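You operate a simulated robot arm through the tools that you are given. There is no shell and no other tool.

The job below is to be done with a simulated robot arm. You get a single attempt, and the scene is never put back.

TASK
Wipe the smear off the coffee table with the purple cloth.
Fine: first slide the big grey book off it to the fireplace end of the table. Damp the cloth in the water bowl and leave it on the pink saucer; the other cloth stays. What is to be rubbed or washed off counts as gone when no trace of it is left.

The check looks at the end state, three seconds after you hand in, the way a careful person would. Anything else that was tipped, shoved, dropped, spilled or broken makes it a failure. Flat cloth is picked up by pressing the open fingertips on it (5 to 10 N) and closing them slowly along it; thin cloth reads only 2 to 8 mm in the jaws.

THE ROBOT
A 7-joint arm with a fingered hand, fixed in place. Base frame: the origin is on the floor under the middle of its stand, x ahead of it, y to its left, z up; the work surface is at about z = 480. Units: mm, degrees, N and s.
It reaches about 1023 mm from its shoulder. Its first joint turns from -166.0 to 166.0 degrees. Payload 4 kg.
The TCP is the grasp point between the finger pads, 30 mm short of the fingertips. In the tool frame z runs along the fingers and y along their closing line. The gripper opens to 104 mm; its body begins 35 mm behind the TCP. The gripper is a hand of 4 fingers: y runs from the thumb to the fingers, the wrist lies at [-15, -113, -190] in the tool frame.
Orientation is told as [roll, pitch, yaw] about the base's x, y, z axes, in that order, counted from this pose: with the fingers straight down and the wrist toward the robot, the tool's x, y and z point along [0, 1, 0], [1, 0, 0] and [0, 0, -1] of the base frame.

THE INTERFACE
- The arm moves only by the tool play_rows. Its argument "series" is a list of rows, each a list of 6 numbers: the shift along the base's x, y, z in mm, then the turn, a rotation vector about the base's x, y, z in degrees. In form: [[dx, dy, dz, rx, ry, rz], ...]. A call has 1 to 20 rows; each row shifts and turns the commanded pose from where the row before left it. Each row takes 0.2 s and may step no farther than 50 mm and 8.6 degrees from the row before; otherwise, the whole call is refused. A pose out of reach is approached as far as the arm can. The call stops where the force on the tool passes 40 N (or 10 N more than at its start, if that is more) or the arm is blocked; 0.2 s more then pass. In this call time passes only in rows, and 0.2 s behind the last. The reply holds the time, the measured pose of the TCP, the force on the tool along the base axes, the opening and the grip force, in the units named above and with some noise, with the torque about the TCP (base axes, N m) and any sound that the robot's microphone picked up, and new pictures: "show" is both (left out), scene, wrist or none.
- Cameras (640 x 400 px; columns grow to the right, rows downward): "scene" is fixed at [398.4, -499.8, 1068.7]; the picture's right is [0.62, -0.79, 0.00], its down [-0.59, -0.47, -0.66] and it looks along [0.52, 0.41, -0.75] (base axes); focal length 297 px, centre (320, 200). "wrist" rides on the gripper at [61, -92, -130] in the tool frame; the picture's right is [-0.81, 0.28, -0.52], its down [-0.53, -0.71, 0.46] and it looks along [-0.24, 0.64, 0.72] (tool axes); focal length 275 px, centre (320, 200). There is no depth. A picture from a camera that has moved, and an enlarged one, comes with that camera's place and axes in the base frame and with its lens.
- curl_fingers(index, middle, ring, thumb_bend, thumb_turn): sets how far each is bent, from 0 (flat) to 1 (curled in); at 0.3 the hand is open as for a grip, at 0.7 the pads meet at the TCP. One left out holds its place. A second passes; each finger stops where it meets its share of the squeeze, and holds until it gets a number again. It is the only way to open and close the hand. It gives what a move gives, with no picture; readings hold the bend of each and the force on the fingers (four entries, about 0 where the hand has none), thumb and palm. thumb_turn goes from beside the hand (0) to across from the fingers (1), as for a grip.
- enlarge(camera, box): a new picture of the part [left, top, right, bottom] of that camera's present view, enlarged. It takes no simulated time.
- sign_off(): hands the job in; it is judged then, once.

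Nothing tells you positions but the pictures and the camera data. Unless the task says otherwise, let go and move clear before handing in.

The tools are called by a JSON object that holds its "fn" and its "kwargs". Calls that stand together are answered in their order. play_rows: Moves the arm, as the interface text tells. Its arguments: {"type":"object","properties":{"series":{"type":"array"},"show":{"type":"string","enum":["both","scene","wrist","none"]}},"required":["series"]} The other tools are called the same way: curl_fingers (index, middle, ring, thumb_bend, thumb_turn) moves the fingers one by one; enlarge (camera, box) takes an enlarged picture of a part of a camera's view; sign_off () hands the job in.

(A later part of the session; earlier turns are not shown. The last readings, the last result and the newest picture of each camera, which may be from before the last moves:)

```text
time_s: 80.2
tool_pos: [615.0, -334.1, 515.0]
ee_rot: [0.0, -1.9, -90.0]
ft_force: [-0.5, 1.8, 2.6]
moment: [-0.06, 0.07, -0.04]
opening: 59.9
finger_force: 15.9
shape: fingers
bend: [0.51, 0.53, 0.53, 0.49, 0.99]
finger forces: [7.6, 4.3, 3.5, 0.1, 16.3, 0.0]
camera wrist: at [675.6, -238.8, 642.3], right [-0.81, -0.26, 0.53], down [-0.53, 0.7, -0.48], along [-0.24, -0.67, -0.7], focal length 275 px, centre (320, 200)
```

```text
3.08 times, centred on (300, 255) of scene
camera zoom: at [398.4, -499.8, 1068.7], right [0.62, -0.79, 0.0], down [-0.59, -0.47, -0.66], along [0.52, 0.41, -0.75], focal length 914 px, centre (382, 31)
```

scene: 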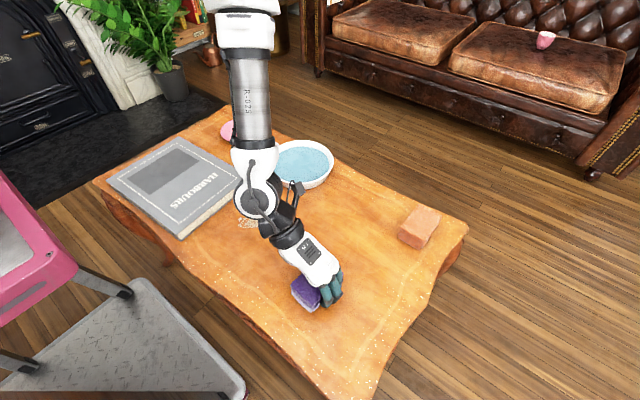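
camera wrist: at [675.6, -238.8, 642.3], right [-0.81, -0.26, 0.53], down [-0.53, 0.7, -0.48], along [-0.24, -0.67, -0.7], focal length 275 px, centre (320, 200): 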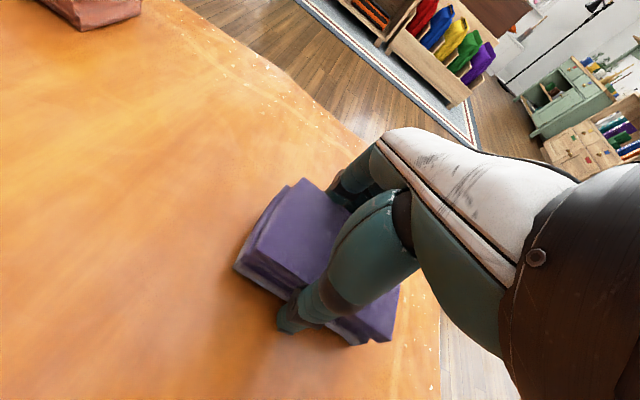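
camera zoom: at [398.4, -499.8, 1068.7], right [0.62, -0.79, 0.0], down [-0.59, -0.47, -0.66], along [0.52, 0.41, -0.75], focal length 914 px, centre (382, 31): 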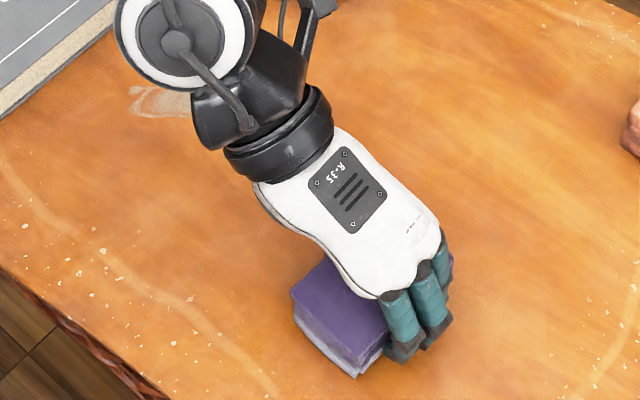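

The grey smudge already looks mostly gone. I'll make more passes over the same area with a bit more pressure.

{"fn": "play_rows", "kwargs": {"series": [[0, 0, -0.7, 0, 0, 0], [0, 17, 0, 0, 0, 0], [0, 17, 0, 0, 0, 0], [0, 17, 0, 0, 0, 0], [0, 17, 0, 0, 0, 0], [0, 17, 0, 0, 0, 0], [0, 17, 0, 0, 0, 0], [0, 17, 0, 0, 0, 0], [-14, 0, 0, 0, 0, 0], [-14, 0, 0, 0, 0, 0], [0, -17, 0, 0, 0, 0], [0, -17, 0, 0, 0, 0], [0, -17, 0, 0, 0, 0], [0, -17, 0, 0, 0, 0], [0, -17, 0, 0, 0, 0], [0, -17, 0, 0, 0, 0], [0, -17, 0, 0, 0, 0]], "show": "none"}}

{"fn": "play_rows", "kwargs": {"series": [[14, 0, 0, 0, 0, 0], [0, 17, 0, 0, 0, 0], [0, 17, 0, 0, 0, 0], [0, 17, 0, 0, 0, 0], [0, 17, 0, 0, 0, 0], [0, 17, 0, 0, 0, 0], [0, 17, 0, 0, 0, 0], [0, 17, 0, 0, 0, 0], [20, 0, 0, 0, 0, 0], [0, -17, 0, 0, 0, 0], [0, -17, 0, 0, 0, 0], [0, -17, 0, 0, 0, 0], [0, -17, 0, 0, 0, 0], [0, -17, 0, 0, 0, 0], [0, -17, 0, 0, 0, 0], [0, -17, 0, 0, 0, 0]], "show": "none"}}

{"fn": "play_rows", "kwargs": {"series": [[0, 0, 15, 0, 0, 0], [0, 0, 20, 0, 0, 0], [15, -30, 20, 0, 0, 0], [20, -30, 20, 0, 0, 0], [20, -30, 10, 0, 0, 0], [30, -20, 0, 0, 0, 0], [40, 0, 0, 0, 0, 0], [40, 0, 0, 0, 0, 0]], "show": "both"}}

{"fn": "enlarge", "kwargs": {"camera": "scene", "box": [256, 240, 352, 310]}}

{"fn": "enlarge", "kwargs": {"camera": "scene", "box": [200, 180, 296, 240]}}

```text
time_s: 83.8
tool_pos: [585.2, -335.5, 515.0]
ee_rot: [0.0, -2.0, -90.0]
ft_force: [-1.1, 3.2, 5.3]
moment: [-0.09, 0.09, -0.05]
opening: 60.2
finger_force: 15.2
shape: fingers
bend: [0.51, 0.53, 0.53, 0.49, 0.99]
finger forces: [7.2, 3.8, 3.3, 0.0, 17.1, 0.1]
```

```text
time_s: 87.2
tool_pos: [618.4, -335.5, 514.0]
ee_rot: [0.0, -1.9, -90.0]
ft_force: [-0.7, 2.0, 4.4]
moment: [-0.08, 0.03, -0.04]
opening: 60.0
finger_force: 16.1
shape: fingers
bend: [0.5, 0.53, 0.53, 0.49, 0.99]
finger forces: [7.7, 3.8, 3.2, 0.1, 16.6, 0.0]
```

```text
time_s: 89.0
tool_pos: [785.1, -443.7, 599.6]
ee_rot: [0.0, -2.0, -90.0]
ft_force: [0.1, -0.4, 0.2]
moment: [0.0, -0.01, -0.02]
opening: 59.8
finger_force: 15.5
shape: fingers
bend: [0.5, 0.53, 0.53, 0.49, 0.99]
finger forces: [8.4, 3.9, 3.3, 0.1, 15.3, 0.0]
camera wrist: at [846.4, -348.8, 726.8], right [-0.81, -0.26, 0.53], down [-0.53, 0.7, -0.48], along [-0.24, -0.67, -0.7], focal length 275 px, centre (320, 200)
```

scene: 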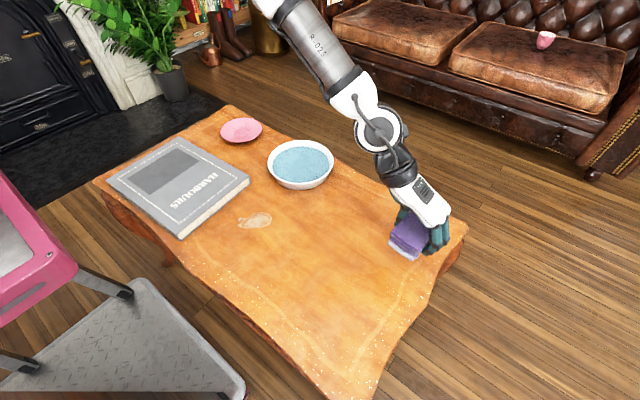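
wrist: 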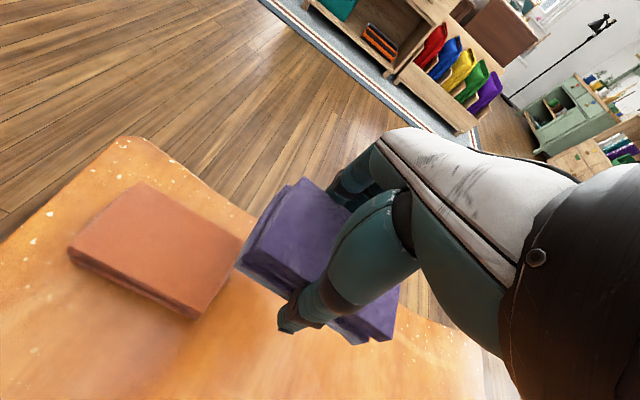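

```text
5.71 times, centred on (304, 275) of scene
camera zoom: at [398.4, -499.8, 1068.7], right [0.62, -0.79, 0.0], down [-0.59, -0.47, -0.66], along [0.52, 0.41, -0.75], focal length 1698 px, centre (411, -229)
```

zoom: 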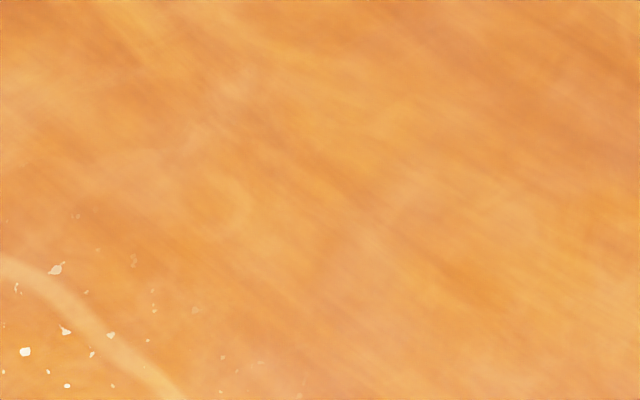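

```text
6.67 times, centred on (248, 210) of scene
camera zoom: at [398.4, -499.8, 1068.7], right [0.62, -0.79, 0.0], down [-0.59, -0.47, -0.66], along [0.52, 0.41, -0.75], focal length 1980 px, centre (800, 133)
```

zoom: 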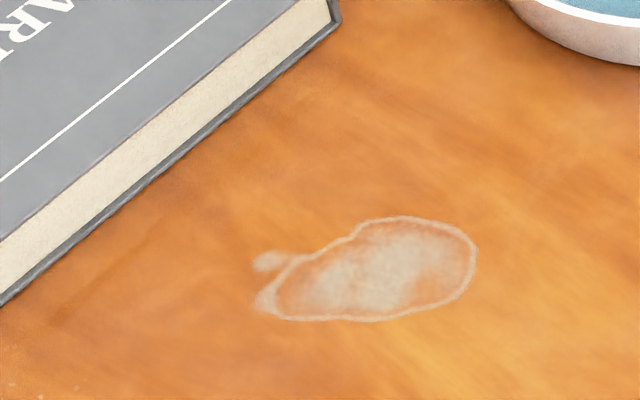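

The grey smudge is completely gone, but the oval stain is still there, perhaps fainter. I'll compare it at the same zoom as before.

{"fn": "enlarge", "kwargs": {"camera": "scene", "box": [215, 195, 295, 245]}}

{"fn": "enlarge", "kwargs": {"camera": "scene", "box": [380, 190, 476, 270]}}

{"fn": "enlarge", "kwargs": {"camera": "scene", "box": [160, 170, 400, 400]}}

```text
8.00 times, centred on (255, 220) of scene
camera zoom: at [398.4, -499.8, 1068.7], right [0.62, -0.79, 0.0], down [-0.59, -0.47, -0.66], along [0.52, 0.41, -0.75], focal length 2376 px, centre (840, 40)
```

zoom: 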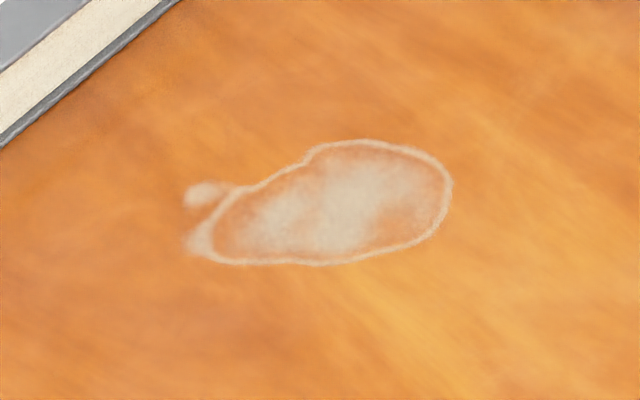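

```text
5.00 times, centred on (428, 230) of scene
camera zoom: at [398.4, -499.8, 1068.7], right [0.62, -0.79, 0.0], down [-0.59, -0.47, -0.66], along [0.52, 0.41, -0.75], focal length 1485 px, centre (-220, 50)
```

zoom: 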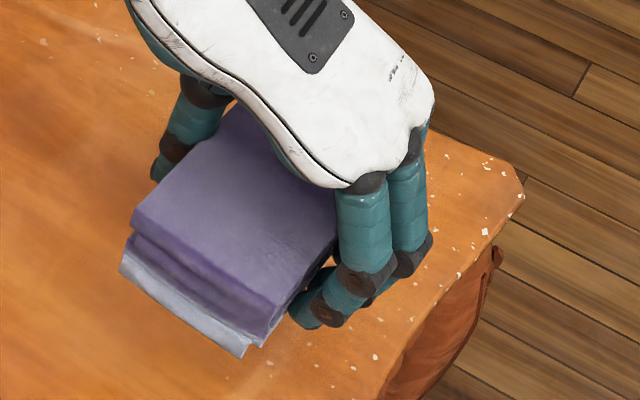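

```text
1.74 times, centred on (280, 285) of scene
camera zoom: at [398.4, -499.8, 1068.7], right [0.62, -0.79, 0.0], down [-0.59, -0.47, -0.66], along [0.52, 0.41, -0.75], focal length 517 px, centre (390, 52)
```

zoom: 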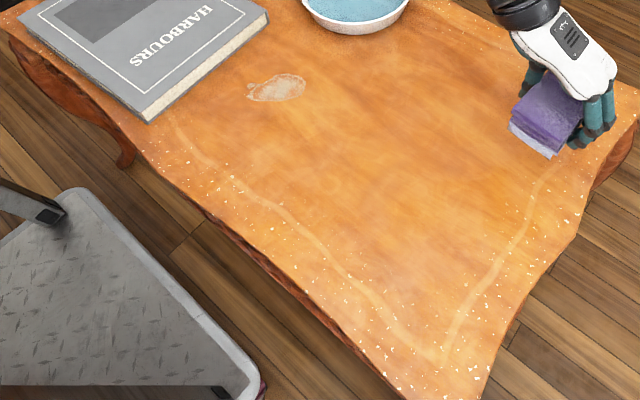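

The oval mark may have faded only slightly, so it's much more stubborn than the grey one. The cloth has also been pushed up about 4 mm in my grip. I'll set it down on clean table, regrip it higher and firmer, and then scrub harder.

{"fn": "play_rows", "kwargs": {"series": [[-8, 25, 0, 0, 0, 0], [-10, 30, 0, 0, 0, 0], [-12, 30, 0, 0, 0, 0], [-12, 30, -10, 0, 0, 0], [-12, 30, -15, 0, 0, 0], [-10, 30, -15, 0, 0, 0], [0, 10, -15, 0, 0, 0], [0, 0, -10, 0, 0, 0], [0, 0, -10, 0, 0, 0], [0, 0, -5, 0, 0, 0], [0, 0, -3, 0, 0, 0]], "show": "none"}}

{"fn": "play_rows", "kwargs": {"series": [[0, 0, -1, 0, 0, 0], [0, 0, -1, 0, 0, 0]], "show": "scene"}}

```text
time_s: 91.4
tool_pos: [721.3, -259.8, 516.6]
ee_rot: [-0.1, -2.0, -90.0]
ft_force: [-0.1, -0.6, 0.3]
moment: [0.01, -0.02, -0.03]
opening: 60.1
finger_force: 15.6
shape: fingers
bend: [0.5, 0.53, 0.53, 0.49, 0.99]
finger forces: [8.3, 3.8, 3.3, 0.0, 15.4, 0.0]
```

```text
time_s: 92.0
tool_pos: [721.8, -259.4, 514.2]
ee_rot: [-0.1, -2.1, -89.9]
ft_force: [-1.0, 0.6, 5.5]
moment: [-0.12, 0.07, -0.04]
opening: 59.9
finger_force: 15.7
shape: fingers
bend: [0.5, 0.53, 0.53, 0.49, 0.99]
finger forces: [7.9, 3.9, 3.3, 0.0, 16.3, 0.1]
```

scene: 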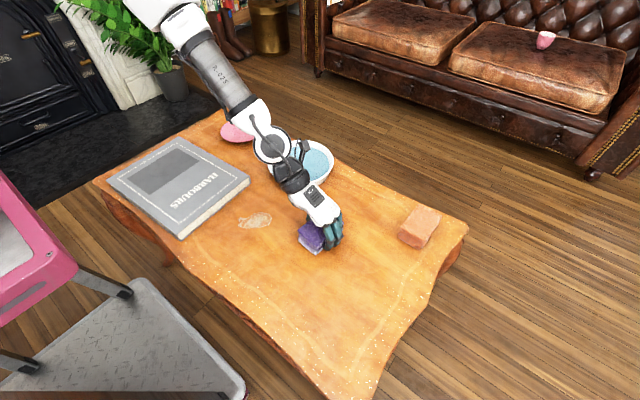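

The cloth rests on the table. I'll open slightly, level the hand, rise 7 mm and regrip.

{"fn": "curl_fingers", "kwargs": {"index": 0.41, "middle": 0.41, "ring": 0.41, "thumb_bend": 0.41}}

{"fn": "play_rows", "kwargs": {"series": [[0, 0, 2, 0.7, 0, 0], [0, 0, 2, 0.7, 0, 0], [0, 0, 2, 0.6, 0, 0], [0, 0, 2, 0, 0, 0]], "show": "both"}}

{"fn": "enlarge", "kwargs": {"camera": "scene", "box": [250, 190, 390, 280]}}

```text
time_s: 93.0
tool_pos: [721.0, -259.8, 514.7]
ee_rot: [-0.1, -2.0, -90.1]
ft_force: [-0.3, 0.4, 0.1]
moment: [0.0, 0.02, -0.03]
opening: 75.1
finger_force: 0.4
shape: fingers
bend: [0.41, 0.41, 0.41, 0.41, 0.99]
finger forces: [0.0, 0.0, 0.0, 0.0, 0.1, 0.1]
```

```text
time_s: 94.0
tool_pos: [720.4, -261.1, 523.6]
ee_rot: [0.0, 0.0, -90.0]
ft_force: [-0.6, -0.3, 0.1]
moment: [-0.02, 0.02, 0.01]
opening: 74.7
finger_force: 0.1
shape: fingers
bend: [0.41, 0.41, 0.41, 0.41, 0.99]
finger forces: [0.1, 0.0, 0.0, 0.1, 0.0, 0.1]
camera wrist: at [781.3, -170.0, 653.1], right [-0.81, -0.28, 0.52], down [-0.53, 0.71, -0.46], along [-0.24, -0.64, -0.72], focal length 275 px, centre (320, 200)
```

scene: 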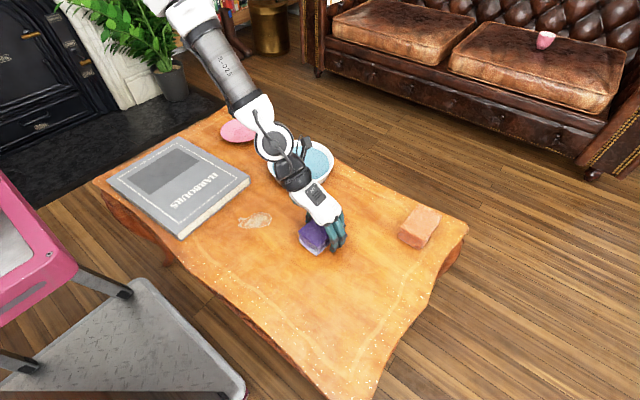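
wrist: 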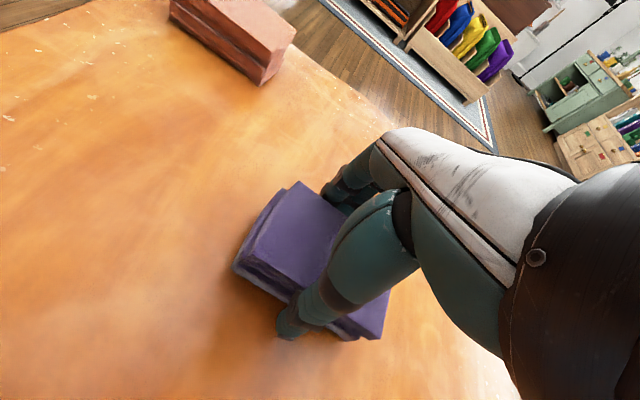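

```text
4.44 times, centred on (320, 235) of scene
camera zoom: at [398.4, -499.8, 1068.7], right [0.62, -0.79, 0.0], down [-0.59, -0.47, -0.66], along [0.52, 0.41, -0.75], focal length 1320 px, centre (320, 44)
```

zoom: 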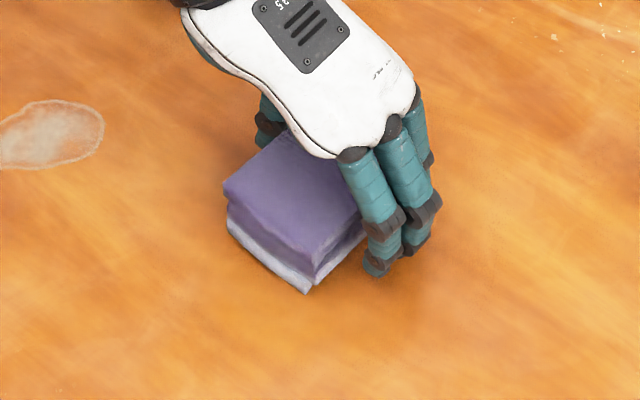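

{"fn": "curl_fingers", "kwargs": {"index": 0.48, "middle": 0.48, "ring": 0.48, "thumb_bend": 0.48}}

{"fn": "curl_fingers", "kwargs": {"index": 0.6, "middle": 0.6, "ring": 0.6, "thumb_bend": 0.6}}

```text
time_s: 95.0
tool_pos: [721.0, -260.7, 523.4]
ee_rot: [0.0, 0.0, -90.0]
ft_force: [-1.1, -0.6, 0.0]
moment: [0.0, -0.02, 0.0]
opening: 63.2
finger_force: 3.2
shape: fingers
bend: [0.46, 0.47, 0.48, 0.46, 1.0]
finger forces: [2.3, 0.6, 0.1, 0.1, 2.7, 0.0]
```

```text
time_s: 96.0
tool_pos: [720.3, -260.8, 523.3]
ee_rot: [0.0, 0.1, -90.0]
ft_force: [0.7, -1.6, 4.2]
moment: [-0.22, 0.06, 0.04]
opening: 59.8
finger_force: 19.3
shape: fingers
bend: [0.5, 0.53, 0.54, 0.47, 0.99]
finger forces: [8.3, 6.5, 5.2, 0.0, 18.2, 0.0]
```

The cloth is regripped at 19 N with about 13 mm protruding below the fingertips. I'll go back to the oval mark with a −2° tilt and press down to about 10–15 N.

{"fn": "play_rows", "kwargs": {"series": [[0, 0, 8, 0, 0, 0], [0, 0, 10, -1, 0, 0], [-10, 20, 5, -1, 0, 0], [-12, 25, 0, 0, 0, 0], [-12, 25, 0, 0, 0, 0], [-12, 25, 0, 0, 0, 0], [-12, 25, 0, 0, 0, 0], [-12, 25, 0, 0, 0, 0], [0, 10, -5, 0, 0, 0], [0, 0, -10, 0, 0, 0], [0, 0, -5, 0, 0, 0], [0, 0, -2, 0, 0, 0], [0, 0, -1, 0, 0, 0]], "show": "none"}}

{"fn": "play_rows", "kwargs": {"series": [[0, 0, -1, 0, 0, 0], [0, 0, -0.7, 0, 0, 0]], "show": "scene"}}

```text
time_s: 98.8
tool_pos: [650.4, -104.4, 521.9]
ee_rot: [0.1, -2.0, -90.0]
ft_force: [-0.1, -0.5, 2.4]
moment: [0.12, 0.02, -0.01]
opening: 59.5
finger_force: 18.9
shape: fingers
bend: [0.51, 0.54, 0.54, 0.47, 0.99]
finger forces: [8.0, 5.7, 4.7, 0.0, 18.6, 0.0]
```

```text
time_s: 99.4
tool_pos: [651.4, -105.0, 521.4]
ee_rot: [0.1, -2.0, -90.0]
ft_force: [-0.9, 0.4, 17.1]
moment: [0.06, 0.08, -0.04]
opening: 59.7
finger_force: 18.7
shape: fingers
bend: [0.51, 0.54, 0.54, 0.48, 0.99]
finger forces: [7.9, 5.7, 4.7, 0.0, 18.8, 0.1]
```

scene: 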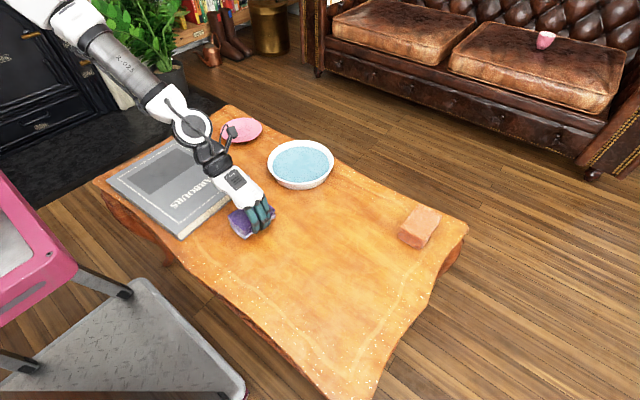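

Now it's flat, full-face contact at 17 N. I'll scrub back and forth over the mark.

{"fn": "play_rows", "kwargs": {"series": [[0, 15, 0, 0, 0, 0], [0, 15, 0, 0, 0, 0], [0, -17, 0, 0, 0, 0], [0, -17, 0, 0, 0, 0], [0, -17, 0, 0, 0, 0], [0, -17, 0, 0, 0, 0], [10, 0, 0, 0, 0, 0], [0, 17, 0, 0, 0, 0], [0, 17, 0, 0, 0, 0], [0, 17, 0, 0, 0, 0], [0, 17, 0, 0, 0, 0], [10, 0, 0, 0, 0, 0], [0, -17, 0, 0, 0, 0], [0, -17, 0, 0, 0, 0], [0, -17, 0, 0, 0, 0], [0, -17, 0, 0, 0, 0], [-15, 0, 0, 0, 0, 0], [-15, 0, 0, 0, 0, 0]], "show": "none"}}

{"fn": "play_rows", "kwargs": {"series": [[-5, 0, 0, 0, 0, 0], [0, 17, 0, 0, 0, 0], [0, 17, 0, 0, 0, 0], [0, 17, 0, 0, 0, 0], [0, 17, 0, 0, 0, 0], [15, 0, 0, 0, 0, 0], [15, 0, 0, 0, 0, 0], [15, 0, 0, 0, 0, 0], [0, -15, 0, 0, 0, 0], [-15, 0, 0, 0, 0, 0], [-15, 0, 0, 0, 0, 0], [-15, 0, 0, 0, 0, 0], [0, -15, 0, 0, 0, 0], [15, 0, 0, 0, 0, 0], [15, 0, 0, 0, 0, 0], [15, 0, 0, 0, 0, 0], [0, -15, 0, 0, 0, 0], [-15, 0, 0, 0, 0, 0], [-15, 0, 0, 0, 0, 0], [-15, 0, 0, 0, 0, 0]], "show": "none"}}

{"fn": "play_rows", "kwargs": {"series": [[0, -20, 0, 0, 0, 0], [0, -20, 0, 0, 0, 0], [0, -20, 5, 0, 0, 0], [0, -30, 10, 0, 0, 0], [20, -40, 20, 0, 0, 0], [30, -35, 10, 0, 0, 0], [35, -30, 0, 0, 0, 0], [40, 0, 0, 0, 0, 0]], "show": "both"}}

{"fn": "enlarge", "kwargs": {"camera": "scene", "box": [215, 195, 295, 245]}}

```text
time_s: 103.2
tool_pos: [640.5, -142.7, 521.4]
ee_rot: [0.0, -2.0, -90.0]
ft_force: [3.8, -0.1, 7.3]
moment: [-0.19, -0.01, 0.07]
opening: 60.0
finger_force: 18.9
shape: fingers
bend: [0.52, 0.55, 0.55, 0.48, 0.99]
finger forces: [7.6, 5.8, 5.0, 0.0, 18.4, 0.0]
```

```text
time_s: 107.4
tool_pos: [634.7, -121.8, 519.9]
ee_rot: [0.0, -2.0, -90.0]
ft_force: [5.8, 0.0, 16.6]
moment: [-0.25, 0.01, 0.13]
opening: 60.1
finger_force: 18.2
shape: fingers
bend: [0.52, 0.55, 0.55, 0.48, 0.99]
finger forces: [7.6, 5.8, 4.9, 0.0, 19.2, 0.0]
```

```text
time_s: 109.2
tool_pos: [762.5, -314.7, 566.5]
ee_rot: [-0.1, -2.0, -89.9]
ft_force: [-0.8, -0.6, 0.2]
moment: [0.0, 0.02, 0.0]
opening: 59.7
finger_force: 17.6
shape: fingers
bend: [0.52, 0.55, 0.55, 0.48, 0.99]
finger forces: [8.2, 5.2, 4.4, 0.0, 17.9, 0.0]
camera wrist: at [823.0, -220.3, 692.8], right [-0.81, -0.26, 0.53], down [-0.53, 0.7, -0.48], along [-0.24, -0.67, -0.7], focal length 275 px, centre (320, 200)
```

scene: 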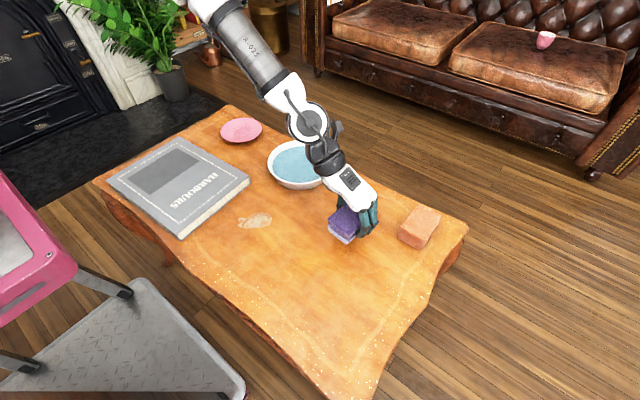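
wrist: 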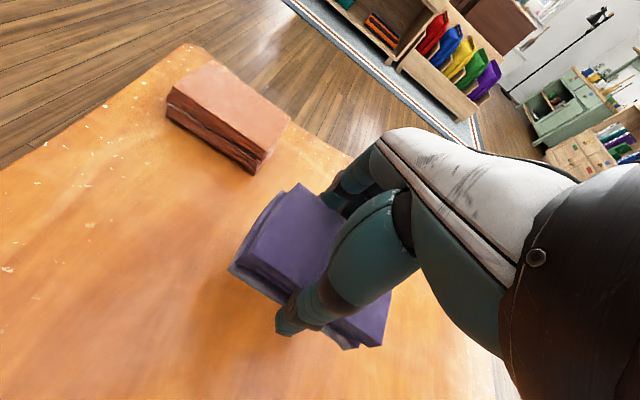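

```text
8.00 times, centred on (255, 220) of scene
camera zoom: at [398.4, -499.8, 1068.7], right [0.62, -0.79, 0.0], down [-0.59, -0.47, -0.66], along [0.52, 0.41, -0.75], focal length 2376 px, centre (840, 40)
```

zoom: 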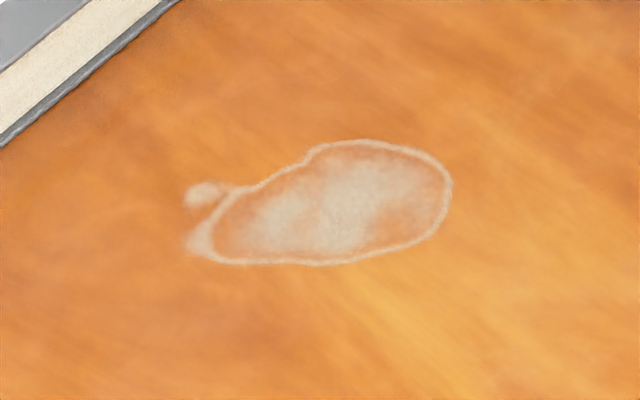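

The mark hasn't changed even with flat, firm scrubbing, while the grey smudge came off at once. In case the cloth has dried out, I'll re-damp it and give the mark one more thorough scrub before deciding it's a permanent blemish.

{"fn": "play_rows", "kwargs": {"series": [[0, 0, 25, 0, 0, 0], [0, 5, 25, 0, 0, 0], [5, 15, 25, 0, 0, 0], [10, 25, 0, 0, 0, 0], [12, 28, 0, 0, 0, 0], [12, 28, 0, 0, 0, 0], [12, 28, 0, 0, 0, 0], [12, 28, 0, 0, 0, 0], [12, 28, 0, 0, 0, 0], [12, 28, 0, 0, 0, 0], [11, 20, 0, 0, 0, 0], [0, 4, -15, 0, 0, 0], [0, 0, -20, 0, 0, 0], [0, 0, -20, 0, 0, 0], [0, 0, -8, 0, 0, 0]], "show": "both"}}

{"fn": "enlarge", "kwargs": {"camera": "scene", "box": [230, 100, 374, 200]}}

{"fn": "enlarge", "kwargs": {"camera": "scene", "box": [215, 195, 295, 245]}}

```text
time_s: 112.4
tool_pos: [858.8, -76.7, 577.3]
ee_rot: [0.1, -2.0, -90.0]
ft_force: [0.4, 0.2, 0.5]
moment: [0.0, 0.02, -0.04]
opening: 59.7
finger_force: 17.6
shape: fingers
bend: [0.52, 0.55, 0.55, 0.48, 0.99]
finger forces: [8.2, 5.3, 4.4, 0.0, 17.9, 0.1]
camera wrist: at [919.3, 18.3, 704.5], right [-0.81, -0.26, 0.53], down [-0.53, 0.7, -0.48], along [-0.24, -0.67, -0.7], focal length 275 px, centre (320, 200)
```

scene: 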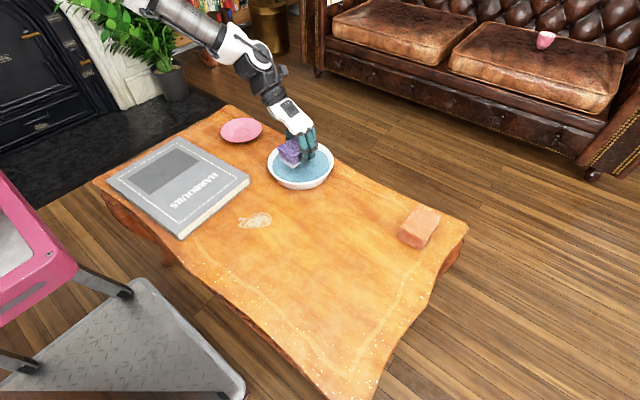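
wrist: 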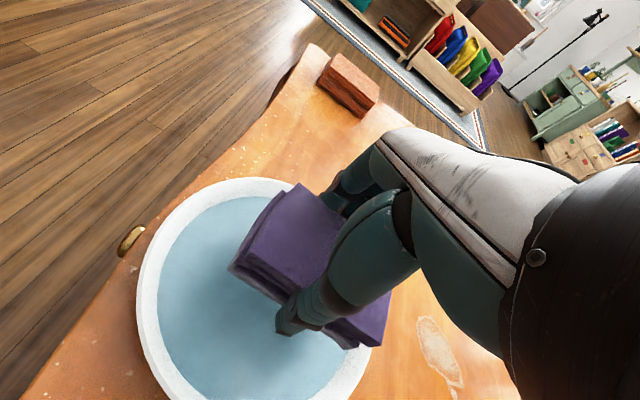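

```text
4.00 times, centred on (302, 150) of scene
camera zoom: at [398.4, -499.8, 1068.7], right [0.62, -0.79, 0.0], down [-0.59, -0.47, -0.66], along [0.52, 0.41, -0.75], focal length 1188 px, centre (392, 400)
```

zoom: 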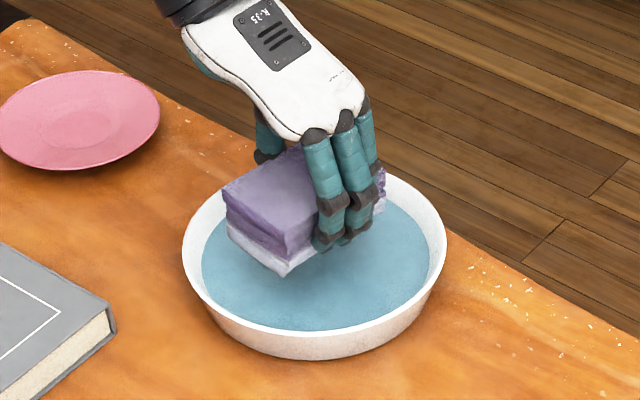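

```text
8.00 times, centred on (255, 220) of scene
camera zoom: at [398.4, -499.8, 1068.7], right [0.62, -0.79, 0.0], down [-0.59, -0.47, -0.66], along [0.52, 0.41, -0.75], focal length 2376 px, centre (840, 40)
```

zoom: 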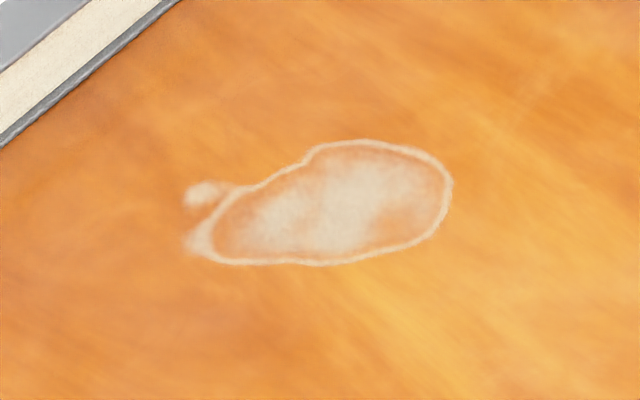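

In the same lighting the mark looks identical to before, so it isn't responding so far. I'm already over the bowl, so I'll do a careful second dip and one final test scrub.

{"fn": "play_rows", "kwargs": {"series": [[2, 0, -10, 0, 0, 0], [0, 0, -10, 0, 0, 0], [0, 0, -6, 0, 0, 0], [0, 0, -5, 0, 0, 0], [0, 0, -4, 0, 0, 0], [0, 0, -3, 0, 0, 0], [0, 0, -1.5, 0, 0, 0], [0, 0, 0, 0, 0, 0], [0, 0, 0, 0, 0, 0], [0, 0, 0, 0, 0, 0], [0, 0, 0, 0, 0, 0], [0, 0, 0, 0, 0, 0]], "show": "scene"}}

{"fn": "enlarge", "kwargs": {"camera": "scene", "box": [262, 130, 342, 190]}}

```text
time_s: 115.0
tool_pos: [860.6, -78.0, 537.9]
ee_rot: [0.0, -1.9, -90.0]
ft_force: [-0.3, -0.2, -0.4]
moment: [0.02, -0.03, -0.03]
opening: 59.7
finger_force: 17.5
shape: fingers
bend: [0.52, 0.55, 0.55, 0.48, 0.99]
finger forces: [8.3, 5.0, 4.5, 0.0, 17.8, 0.0]
```

scene: 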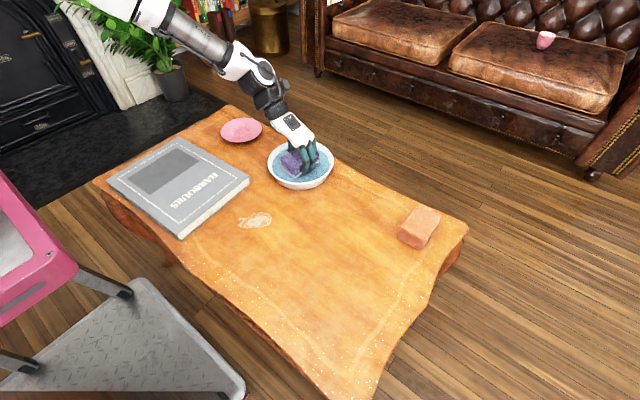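

```text
6.67 times, centred on (302, 160) of scene
camera zoom: at [398.4, -499.8, 1068.7], right [0.62, -0.79, 0.0], down [-0.59, -0.47, -0.66], along [0.52, 0.41, -0.75], focal length 1980 px, centre (440, 467)
```

zoom: 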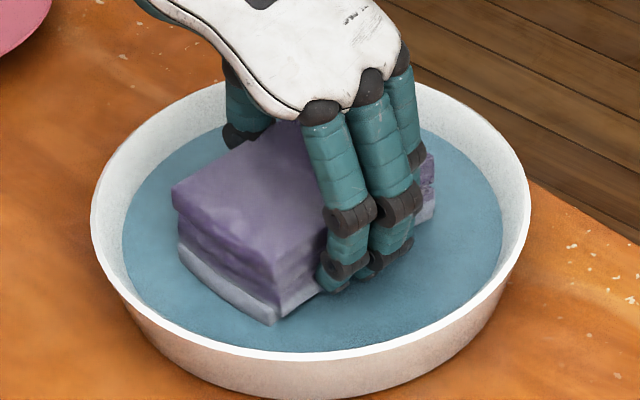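

{"fn": "play_rows", "kwargs": {"series": [[0, 0, -1, 0, 0, 0], [0, 0, -1, 0, 0, 0], [0, 0, -0.7, 0, 0, 0], [0, 0, 0, 0, 0, 0], [0, 0, 0, 0, 0, 0], [0, 0, 0, 0, 0, 0]], "show": "none"}}

{"fn": "play_rows", "kwargs": {"series": [[0, 0, 3, 0, 0, 0], [0, 0, 4, 0, 0, 0], [0, 0, 5, 0, 0, 0], [0, 0, 6, 0, 0, 0], [0, 0, 8, 0, 0, 0], [0, 0, 10, 0, 0, 0], [0, 0, 10, 0, 0, 0], [0, 0, 0, 0, 0, 0], [0, 0, 0, 0, 0, 0], [0, 0, 0, 0, 0, 0], [0, 0, 0, 0, 0, 0], [0, 0, 0, 0, 0, 0], [0, 0, 0, 0, 0, 0], [0, 0, 0, 0, 0, 0], [0, 0, 0, 0, 0, 0]], "show": "both"}}

{"fn": "enlarge", "kwargs": {"camera": "scene", "box": [252, 110, 348, 182]}}

```text
time_s: 116.4
tool_pos: [861.0, -78.1, 535.6]
ee_rot: [0.1, -1.9, -89.9]
ft_force: [-0.3, 1.1, 19.9]
moment: [-0.3, 0.15, -0.02]
opening: 59.8
finger_force: 20.0
shape: fingers
bend: [0.52, 0.55, 0.55, 0.48, 0.99]
finger forces: [8.0, 6.0, 4.9, 0.0, 20.6, 0.0]
```

```text
time_s: 119.6
tool_pos: [861.5, -77.1, 580.8]
ee_rot: [0.0, -2.0, -90.0]
ft_force: [0.3, -0.1, 0.3]
moment: [0.02, -0.04, -0.03]
opening: 59.4
finger_force: 17.8
shape: fingers
bend: [0.52, 0.55, 0.55, 0.48, 0.99]
finger forces: [8.3, 5.0, 4.3, 0.0, 17.8, 0.0]
camera wrist: at [921.4, 17.5, 708.3], right [-0.81, -0.26, 0.53], down [-0.53, 0.7, -0.48], along [-0.24, -0.67, -0.7], focal length 275 px, centre (320, 200)
```

scene: 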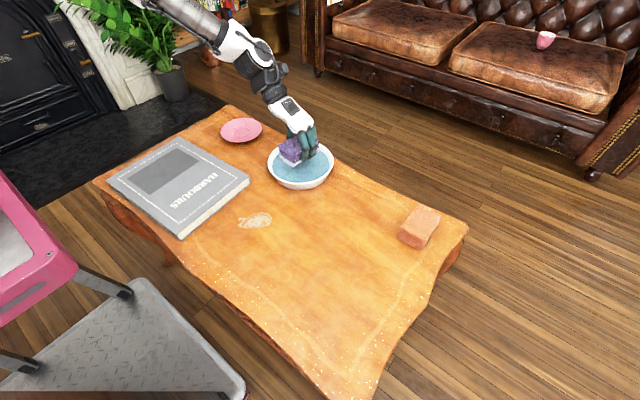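
wrist: 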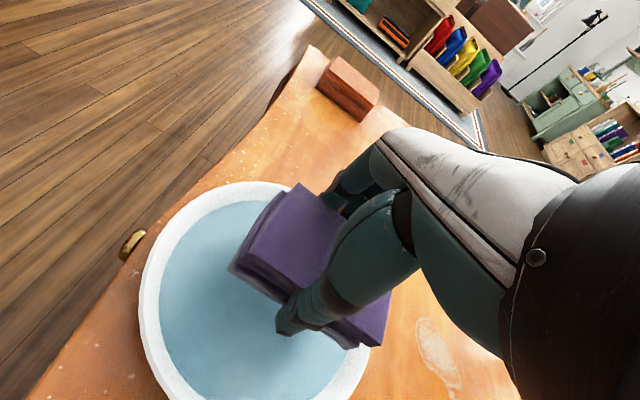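

```text
5.56 times, centred on (300, 146) of scene
camera zoom: at [398.4, -499.8, 1068.7], right [0.62, -0.79, 0.0], down [-0.59, -0.47, -0.66], along [0.52, 0.41, -0.75], focal length 1650 px, centre (431, 500)
```

zoom: 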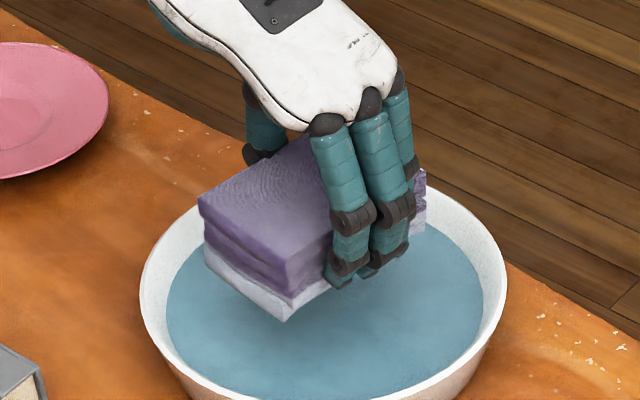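

The cloth is freshly damp again. I'll go back to the oval mark for the test scrub.

{"fn": "play_rows", "kwargs": {"series": [[0, 0, 20, 0, 0, 0], [0, 0, 25, 0, 0, 0], [-10, -1, 0, 0, 0, 0], [-25, -4, 0, 0, 0, 0], [-30, -4, 0, 0, 0, 0], [-35, -4, 0, 0, 0, 0], [-35, -4, 0, 0, 0, 0], [-35, -4, 0, 0, 0, 0], [-30, -4, 0, 0, 0, 0], [-11, -3, -20, 0, 0, 0], [0, 0, -30, 0, 0, 0], [0, 0, -30, 0, 0, 0], [0, 0, -15, 0, 0, 0], [0, 0, -6, 0, 0, 0], [0, 0, -2, 0, 0, 0]], "show": "none"}}

{"fn": "play_rows", "kwargs": {"series": [[0, 0, -1.5, 0, 0, 0], [0, 0, -1, 0, 0, 0]], "show": "none"}}

```text
time_s: 122.8
tool_pos: [649.0, -106.4, 523.4]
ee_rot: [0.0, -1.9, -90.1]
ft_force: [0.0, -0.2, -0.1]
moment: [-0.01, -0.05, -0.03]
opening: 59.5
finger_force: 17.6
shape: fingers
bend: [0.52, 0.55, 0.55, 0.48, 0.99]
finger forces: [8.3, 5.0, 4.2, 0.1, 17.6, 0.1]
```

```text
time_s: 123.4
tool_pos: [649.8, -106.3, 521.6]
ee_rot: [0.0, -2.0, -90.1]
ft_force: [-0.3, 0.3, 0.6]
moment: [-0.04, 0.04, -0.05]
opening: 59.9
finger_force: 18.1
shape: fingers
bend: [0.52, 0.55, 0.55, 0.48, 0.99]
finger forces: [8.1, 5.1, 4.4, 0.0, 17.8, 0.0]
```

{"fn": "play_rows", "kwargs": {"series": [[0, 0, -0.8, 0, 0, 0], [0, 0, -0.6, 0, 0, 0]], "show": "none"}}

```text
time_s: 124.0
tool_pos: [649.0, -107.5, 521.6]
ee_rot: [0.1, -2.0, -89.9]
ft_force: [-0.3, 0.2, 13.7]
moment: [-0.33, 0.1, 0.01]
opening: 59.6
finger_force: 18.7
shape: fingers
bend: [0.52, 0.55, 0.55, 0.48, 0.99]
finger forces: [8.1, 5.6, 4.7, 0.0, 19.2, 0.0]
```

Contact is on the finger-side edge again, so I'll add 1° of tilt and then scrub.

{"fn": "play_rows", "kwargs": {"series": [[0, 0, 0.3, -1, 0, 0], [0, 15, -0.5, 0, 0, 0], [0, 15, 0, 0, 0, 0], [0, -18, 0, 0, 0, 0], [0, -18, 0, 0, 0, 0], [0, -18, 0, 0, 0, 0], [0, -18, 0, 0, 0, 0], [0, 18, 0, 0, 0, 0], [0, 18, 0, 0, 0, 0], [0, 18, 0, 0, 0, 0], [0, 18, 0, 0, 0, 0], [0, -18, 0, 0, 0, 0], [0, -18, 0, 0, 0, 0], [0, -18, 0, 0, 0, 0], [0, -18, 0, 0, 0, 0], [0, 18, 0, 0, 0, 0], [0, 18, 0, 0, 0, 0], [0, 18, 0, 0, 0, 0], [0, 18, 0, 0, 0, 0]], "show": "none"}}

{"fn": "play_rows", "kwargs": {"series": [[0, -15, -0.3, 0, 0, 0], [0, -15, 0, 0, 0, 0], [18, 0, 0, 0, 0, 0], [18, 0, 0, 0, 0, 0], [-18, 0, 0, 0, 0, 0], [-18, 0, 0, 0, 0, 0], [-18, 0, 0, 0, 0, 0], [-18, 0, 0, 0, 0, 0], [18, 0, 0, 0, 0, 0], [18, 0, 0, 0, 0, 0], [18, 0, 0, 0, 0, 0], [18, 0, 0, 0, 0, 0], [-18, 0, 0, 0, 0, 0], [-18, 0, 0, 0, 0, 0], [-18, 0, 0, 0, 0, 0], [-18, 0, 0, 0, 0, 0], [18, 0, 0, 0, 0, 0], [18, 0, 0, 0, 0, 0]], "show": "none"}}

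{"fn": "play_rows", "kwargs": {"series": [[0, 0, 10, 0, 0, 0], [20, -10, 20, 0, 0, 0], [30, 0, 20, 0, 0, 0], [35, 0, 20, 0, 0, 0], [35, 5, 20, 0, 0, 0], [35, 5, 10, 0, 0, 0], [35, 10, 0, 0, 0, 0], [20, 15, 0, 0, 0, 0]], "show": "both"}}

{"fn": "enlarge", "kwargs": {"camera": "scene", "box": [215, 195, 295, 245]}}

```text
time_s: 128.0
tool_pos: [648.6, -75.7, 518.8]
ee_rot: [0.1, -3.0, -90.0]
ft_force: [0.1, -6.7, 13.8]
moment: [-0.31, 0.09, 0.05]
opening: 59.5
finger_force: 19.2
shape: fingers
bend: [0.51, 0.54, 0.54, 0.49, 0.99]
finger forces: [9.9, 6.8, 5.8, 0.0, 16.3, 0.0]
```

```text
time_s: 131.8
tool_pos: [649.8, -103.7, 519.2]
ee_rot: [-0.1, -3.1, -90.0]
ft_force: [-0.1, 0.0, 0.2]
moment: [0.0, 0.03, 0.0]
opening: 59.9
finger_force: 17.7
shape: fingers
bend: [0.51, 0.55, 0.55, 0.48, 0.99]
finger forces: [8.8, 5.1, 4.1, 0.0, 18.1, 0.0]
```

```text
time_s: 133.6
tool_pos: [861.2, -82.0, 622.2]
ee_rot: [0.0, -3.0, -90.0]
ft_force: [0.6, -0.1, -1.0]
moment: [-0.03, 0.0, 0.02]
opening: 59.7
finger_force: 17.6
shape: fingers
bend: [0.51, 0.55, 0.55, 0.48, 0.99]
finger forces: [8.6, 5.0, 4.1, 0.0, 17.8, 0.0]
camera wrist: at [921.6, 16.1, 745.2], right [-0.81, -0.25, 0.53], down [-0.53, 0.69, -0.49], along [-0.24, -0.68, -0.69], focal length 275 px, centre (320, 200)
```

scene: 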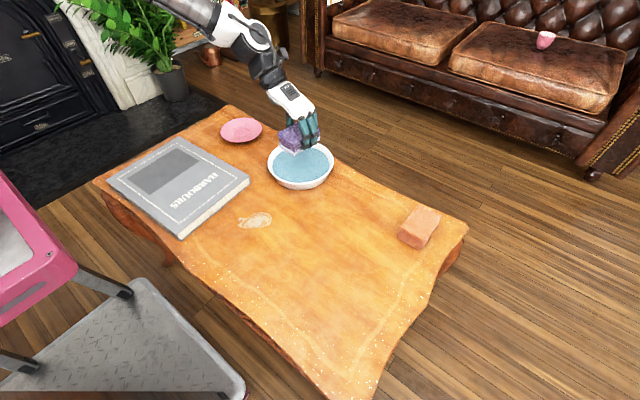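
wrist: 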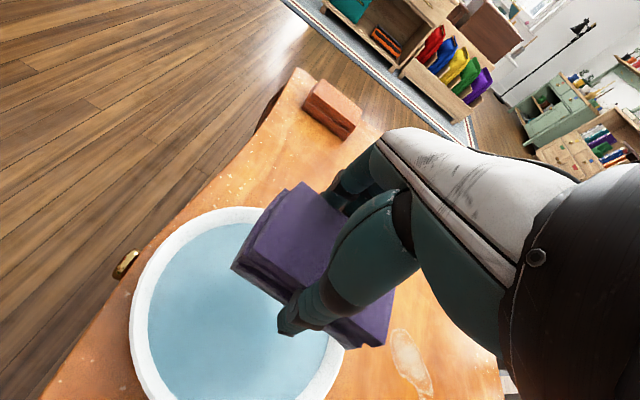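

```text
8.00 times, centred on (255, 220) of scene
camera zoom: at [398.4, -499.8, 1068.7], right [0.62, -0.79, 0.0], down [-0.59, -0.47, -0.66], along [0.52, 0.41, -0.75], focal length 2376 px, centre (840, 40)
```

zoom: 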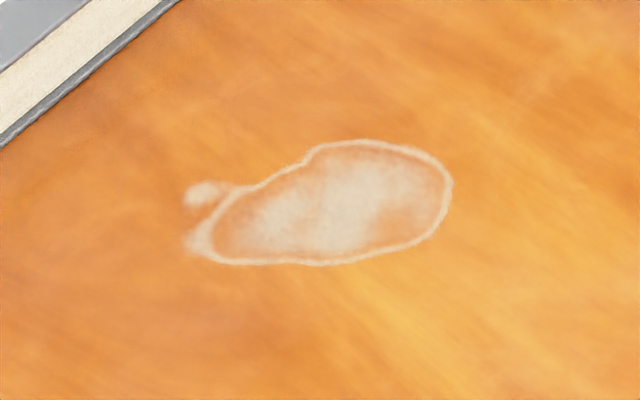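

There's still no change. For a last fair test I'll press harder (about 20 N), dwell to soak the mark, and make slow strokes; if nothing changes, it's a blemish in the finish and not a smear.

{"fn": "play_rows", "kwargs": {"series": [[-25, -3, 0, 0, 0, 0], [-35, -4, 0, 0, 0, 0], [-35, -4, 0, 0, 0, 0], [-35, -4, -10, 0, 0, 0], [-35, -4, -20, 0, 0, 0], [-35, -3, -20, 0, 0, 0], [-12, 0, -20, 0, 0, 0], [0, 0, -20, 0, 0, 0], [0, 0, -8, 1, 0, 0], [0, 0, -3, 0, 0, 0]], "show": "none"}}

{"fn": "play_rows", "kwargs": {"series": [[0, 0, -1, 0, 0, 0], [0, 0, -1, 0, 0, 0]], "show": "none"}}

```text
time_s: 135.8
tool_pos: [646.9, -102.3, 519.9]
ee_rot: [0.1, -2.0, -90.0]
ft_force: [-0.8, 2.7, 8.9]
moment: [-0.13, 0.08, -0.03]
opening: 59.7
finger_force: 18.2
shape: fingers
bend: [0.51, 0.55, 0.55, 0.48, 0.99]
finger forces: [8.3, 5.1, 4.2, 0.0, 19.3, 0.1]
```

```text
time_s: 136.4
tool_pos: [646.0, -102.6, 516.7]
ee_rot: [0.1, -1.9, -90.0]
ft_force: [-0.1, 3.7, 26.1]
moment: [-0.18, 0.17, -0.03]
opening: 60.3
finger_force: 20.6
shape: fingers
bend: [0.51, 0.55, 0.55, 0.48, 0.99]
finger forces: [7.4, 6.2, 4.6, 0.1, 22.3, 0.0]
```

{"fn": "play_rows", "kwargs": {"series": [[0, 0, 0, 0, 0, 0], [0, 0, 0, 0, 0, 0], [0, 0, 0, 0, 0, 0], [0, 0, 0, 0, 0, 0], [0, 6, 0, 0, 0, 0], [0, 6, 0, 0, 0, 0], [0, 6, 0, 0, 0, 0], [0, 6, 0, 0, 0, 0], [0, -6, 0, 0, 0, 0], [0, -6, 0, 0, 0, 0], [0, -6, 0, 0, 0, 0], [0, -6, 0, 0, 0, 0], [0, -6, 0, 0, 0, 0], [0, -6, 0, 0, 0, 0], [0, -6, 0, 0, 0, 0], [0, -6, 0, 0, 0, 0], [6, 6, 0, 0, 0, 0], [6, 6, 0, 0, 0, 0], [6, 6, 0, 0, 0, 0], [6, 6, 0, 0, 0, 0]], "show": "none"}}

{"fn": "play_rows", "kwargs": {"series": [[-6, 0, 0, 0, 0, 0], [-6, 0, 0, 0, 0, 0], [-6, 0, 0, 0, 0, 0], [-6, 0, 0, 0, 0, 0], [-6, 0, 0, 0, 0, 0], [-6, 0, 0, 0, 0, 0], [6, 0, 0, 0, 0, 0], [6, 0, 0, 0, 0, 0], [6, 0, 0, 0, 0, 0], [6, 0, 0, 0, 0, 0], [6, 0, 0, 0, 0, 0], [6, 0, 0, 0, 0, 0], [0, 0, 10, 0, 0, 0], [20, -10, 20, 0, 0, 0], [30, 0, 20, 0, 0, 0], [35, 0, 20, 0, 0, 0], [35, 5, 20, 0, 0, 0], [35, 5, 10, 0, 0, 0], [35, 10, 5, 0, 0, 0], [12, 15, 0, 0, 0, 0]], "show": "both"}}

{"fn": "enlarge", "kwargs": {"camera": "scene", "box": [215, 195, 295, 245]}}

{"fn": "enlarge", "kwargs": {"camera": "scene", "box": [160, 170, 400, 400]}}

```text
time_s: 140.6
tool_pos: [672.4, -103.8, 517.6]
ee_rot: [0.0, -2.0, -90.0]
ft_force: [-2.2, -1.9, 6.8]
moment: [-0.25, 0.18, -0.03]
opening: 59.9
finger_force: 19.9
shape: fingers
bend: [0.51, 0.54, 0.55, 0.49, 0.99]
finger forces: [9.7, 6.3, 5.0, 0.0, 18.6, 0.0]
```

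```text
time_s: 144.8
tool_pos: [872.3, -76.4, 620.0]
ee_rot: [-0.1, -2.0, -90.0]
ft_force: [-0.1, -0.3, 0.0]
moment: [-0.03, 0.0, -0.01]
opening: 59.8
finger_force: 18.3
shape: fingers
bend: [0.51, 0.54, 0.55, 0.48, 0.99]
finger forces: [8.9, 5.3, 4.2, 0.0, 18.1, 0.1]
camera wrist: at [933.6, 18.1, 746.7], right [-0.81, -0.26, 0.53], down [-0.53, 0.7, -0.48], along [-0.24, -0.67, -0.7], focal length 275 px, centre (320, 200)
```

scene: 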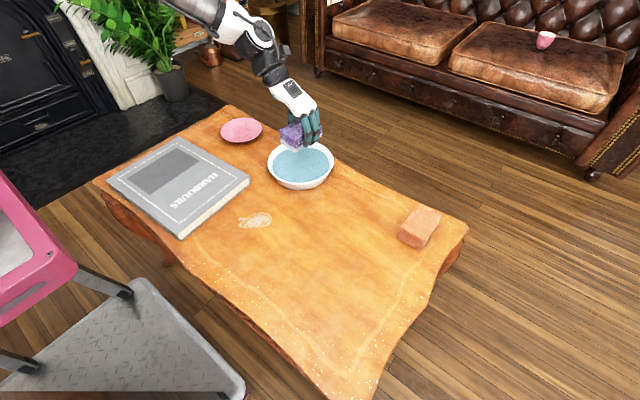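
wrist: 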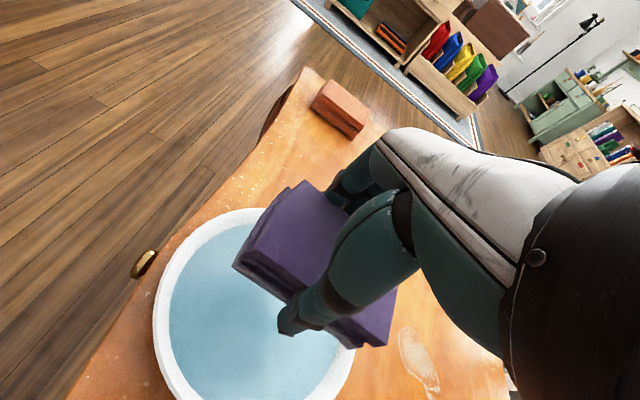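

```text
8.00 times, centred on (255, 220) of scene
camera zoom: at [398.4, -499.8, 1068.7], right [0.62, -0.79, 0.0], down [-0.59, -0.47, -0.66], along [0.52, 0.41, -0.75], focal length 2376 px, centre (840, 40)
```

zoom: 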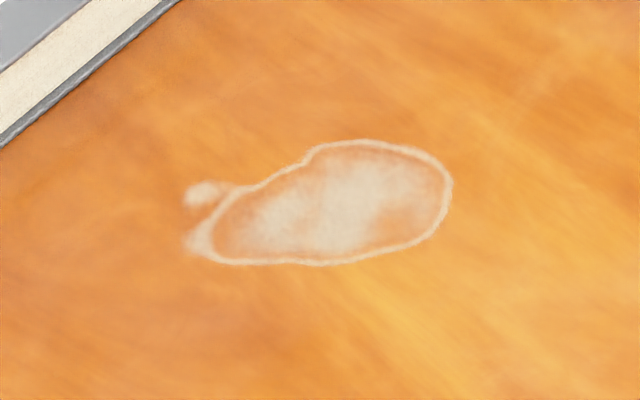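

```text
1.74 times, centred on (280, 285) of scene
camera zoom: at [398.4, -499.8, 1068.7], right [0.62, -0.79, 0.0], down [-0.59, -0.47, -0.66], along [0.52, 0.41, -0.75], focal length 517 px, centre (390, 52)
```

zoom: 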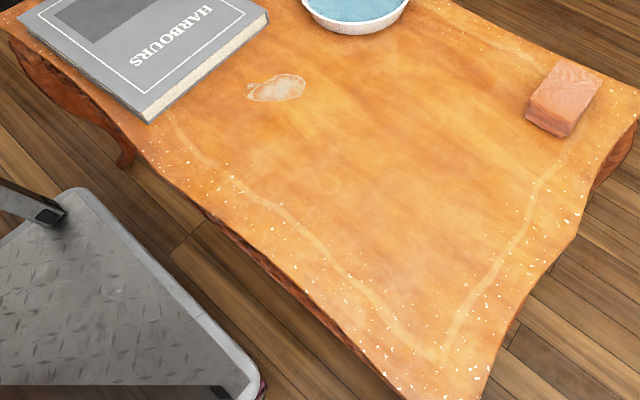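

The mark is completely unchanged after wet, dry, flat, firm and slow rubbing, so I take it as a blemish in the wood; the grey smear itself is gone without trace. Next I'll carry the cloth to the saucer, about (874, 199), turning the hand back to yaw 0 for comfortable reach.

{"fn": "play_rows", "kwargs": {"series": [[0, 10, 0, 0, 0, 8.2], [0, 15, 0, 0, 0, 8.2], [0, 20, 0, 0, 0, 8.2], [0, 22, 0, 0, 0, 8.2], [0, 22, 0, 0, 0, 8.2], [0, 22, 0, 0, 0, 8.2], [0, 22, 0, 0, 0, 8.2], [1, 22, 0, 0, 0, 8.2], [1, 22, 0, 0, 0, 8.2], [2, 22, 0, 0, 0, 8.2], [2, 22, 0, 0, 0, 8.0], [2, 22, 0, 0, 0, 0], [1, 20, 0, 0, 0, 0], [0, 11, 0, 0, 0, 0]], "show": "both"}}

{"fn": "enlarge", "kwargs": {"camera": "scene", "box": [180, 60, 308, 160]}}

```text
time_s: 147.8
tool_pos: [882.5, 196.7, 621.9]
ee_rot: [0.0, -2.0, 0.0]
ft_force: [-0.5, 0.1, -0.1]
moment: [0.03, 0.0, 0.03]
opening: 60.1
finger_force: 18.3
shape: fingers
bend: [0.51, 0.54, 0.55, 0.48, 0.99]
finger forces: [8.9, 5.0, 4.0, 0.0, 18.0, 0.0]
camera wrist: at [786.4, 256.7, 748.4], right [0.26, -0.81, 0.53], down [-0.7, -0.53, -0.48], along [0.67, -0.24, -0.7], focal length 275 px, centre (320, 200)
```

scene: 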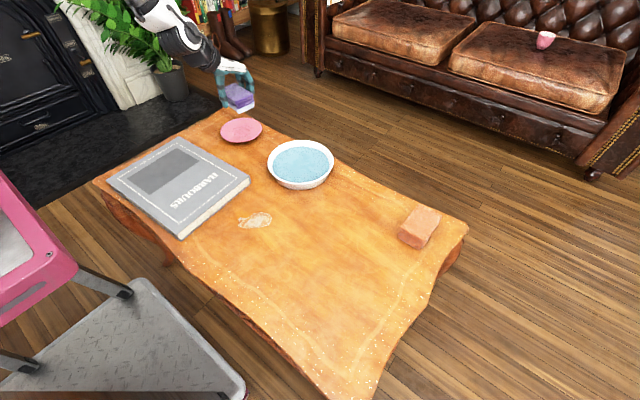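
wrist: 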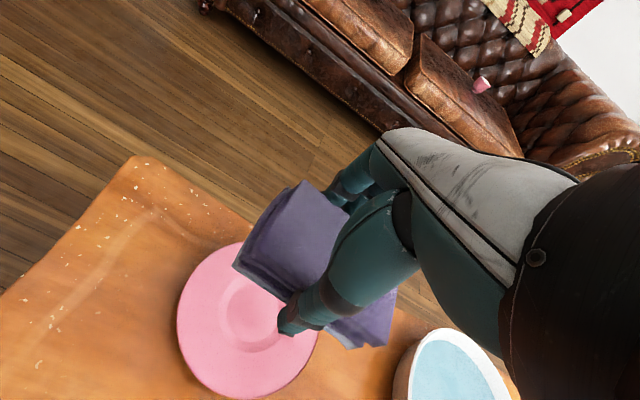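

```text
4.00 times, centred on (244, 110) of scene
camera zoom: at [398.4, -499.8, 1068.7], right [0.62, -0.79, 0.0], down [-0.59, -0.47, -0.66], along [0.52, 0.41, -0.75], focal length 1188 px, centre (624, 560)
```

zoom: 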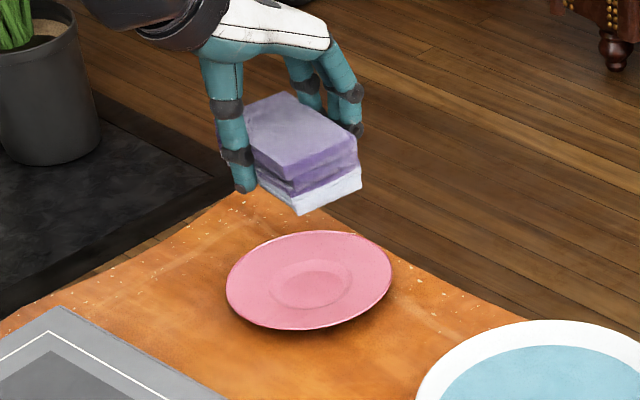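

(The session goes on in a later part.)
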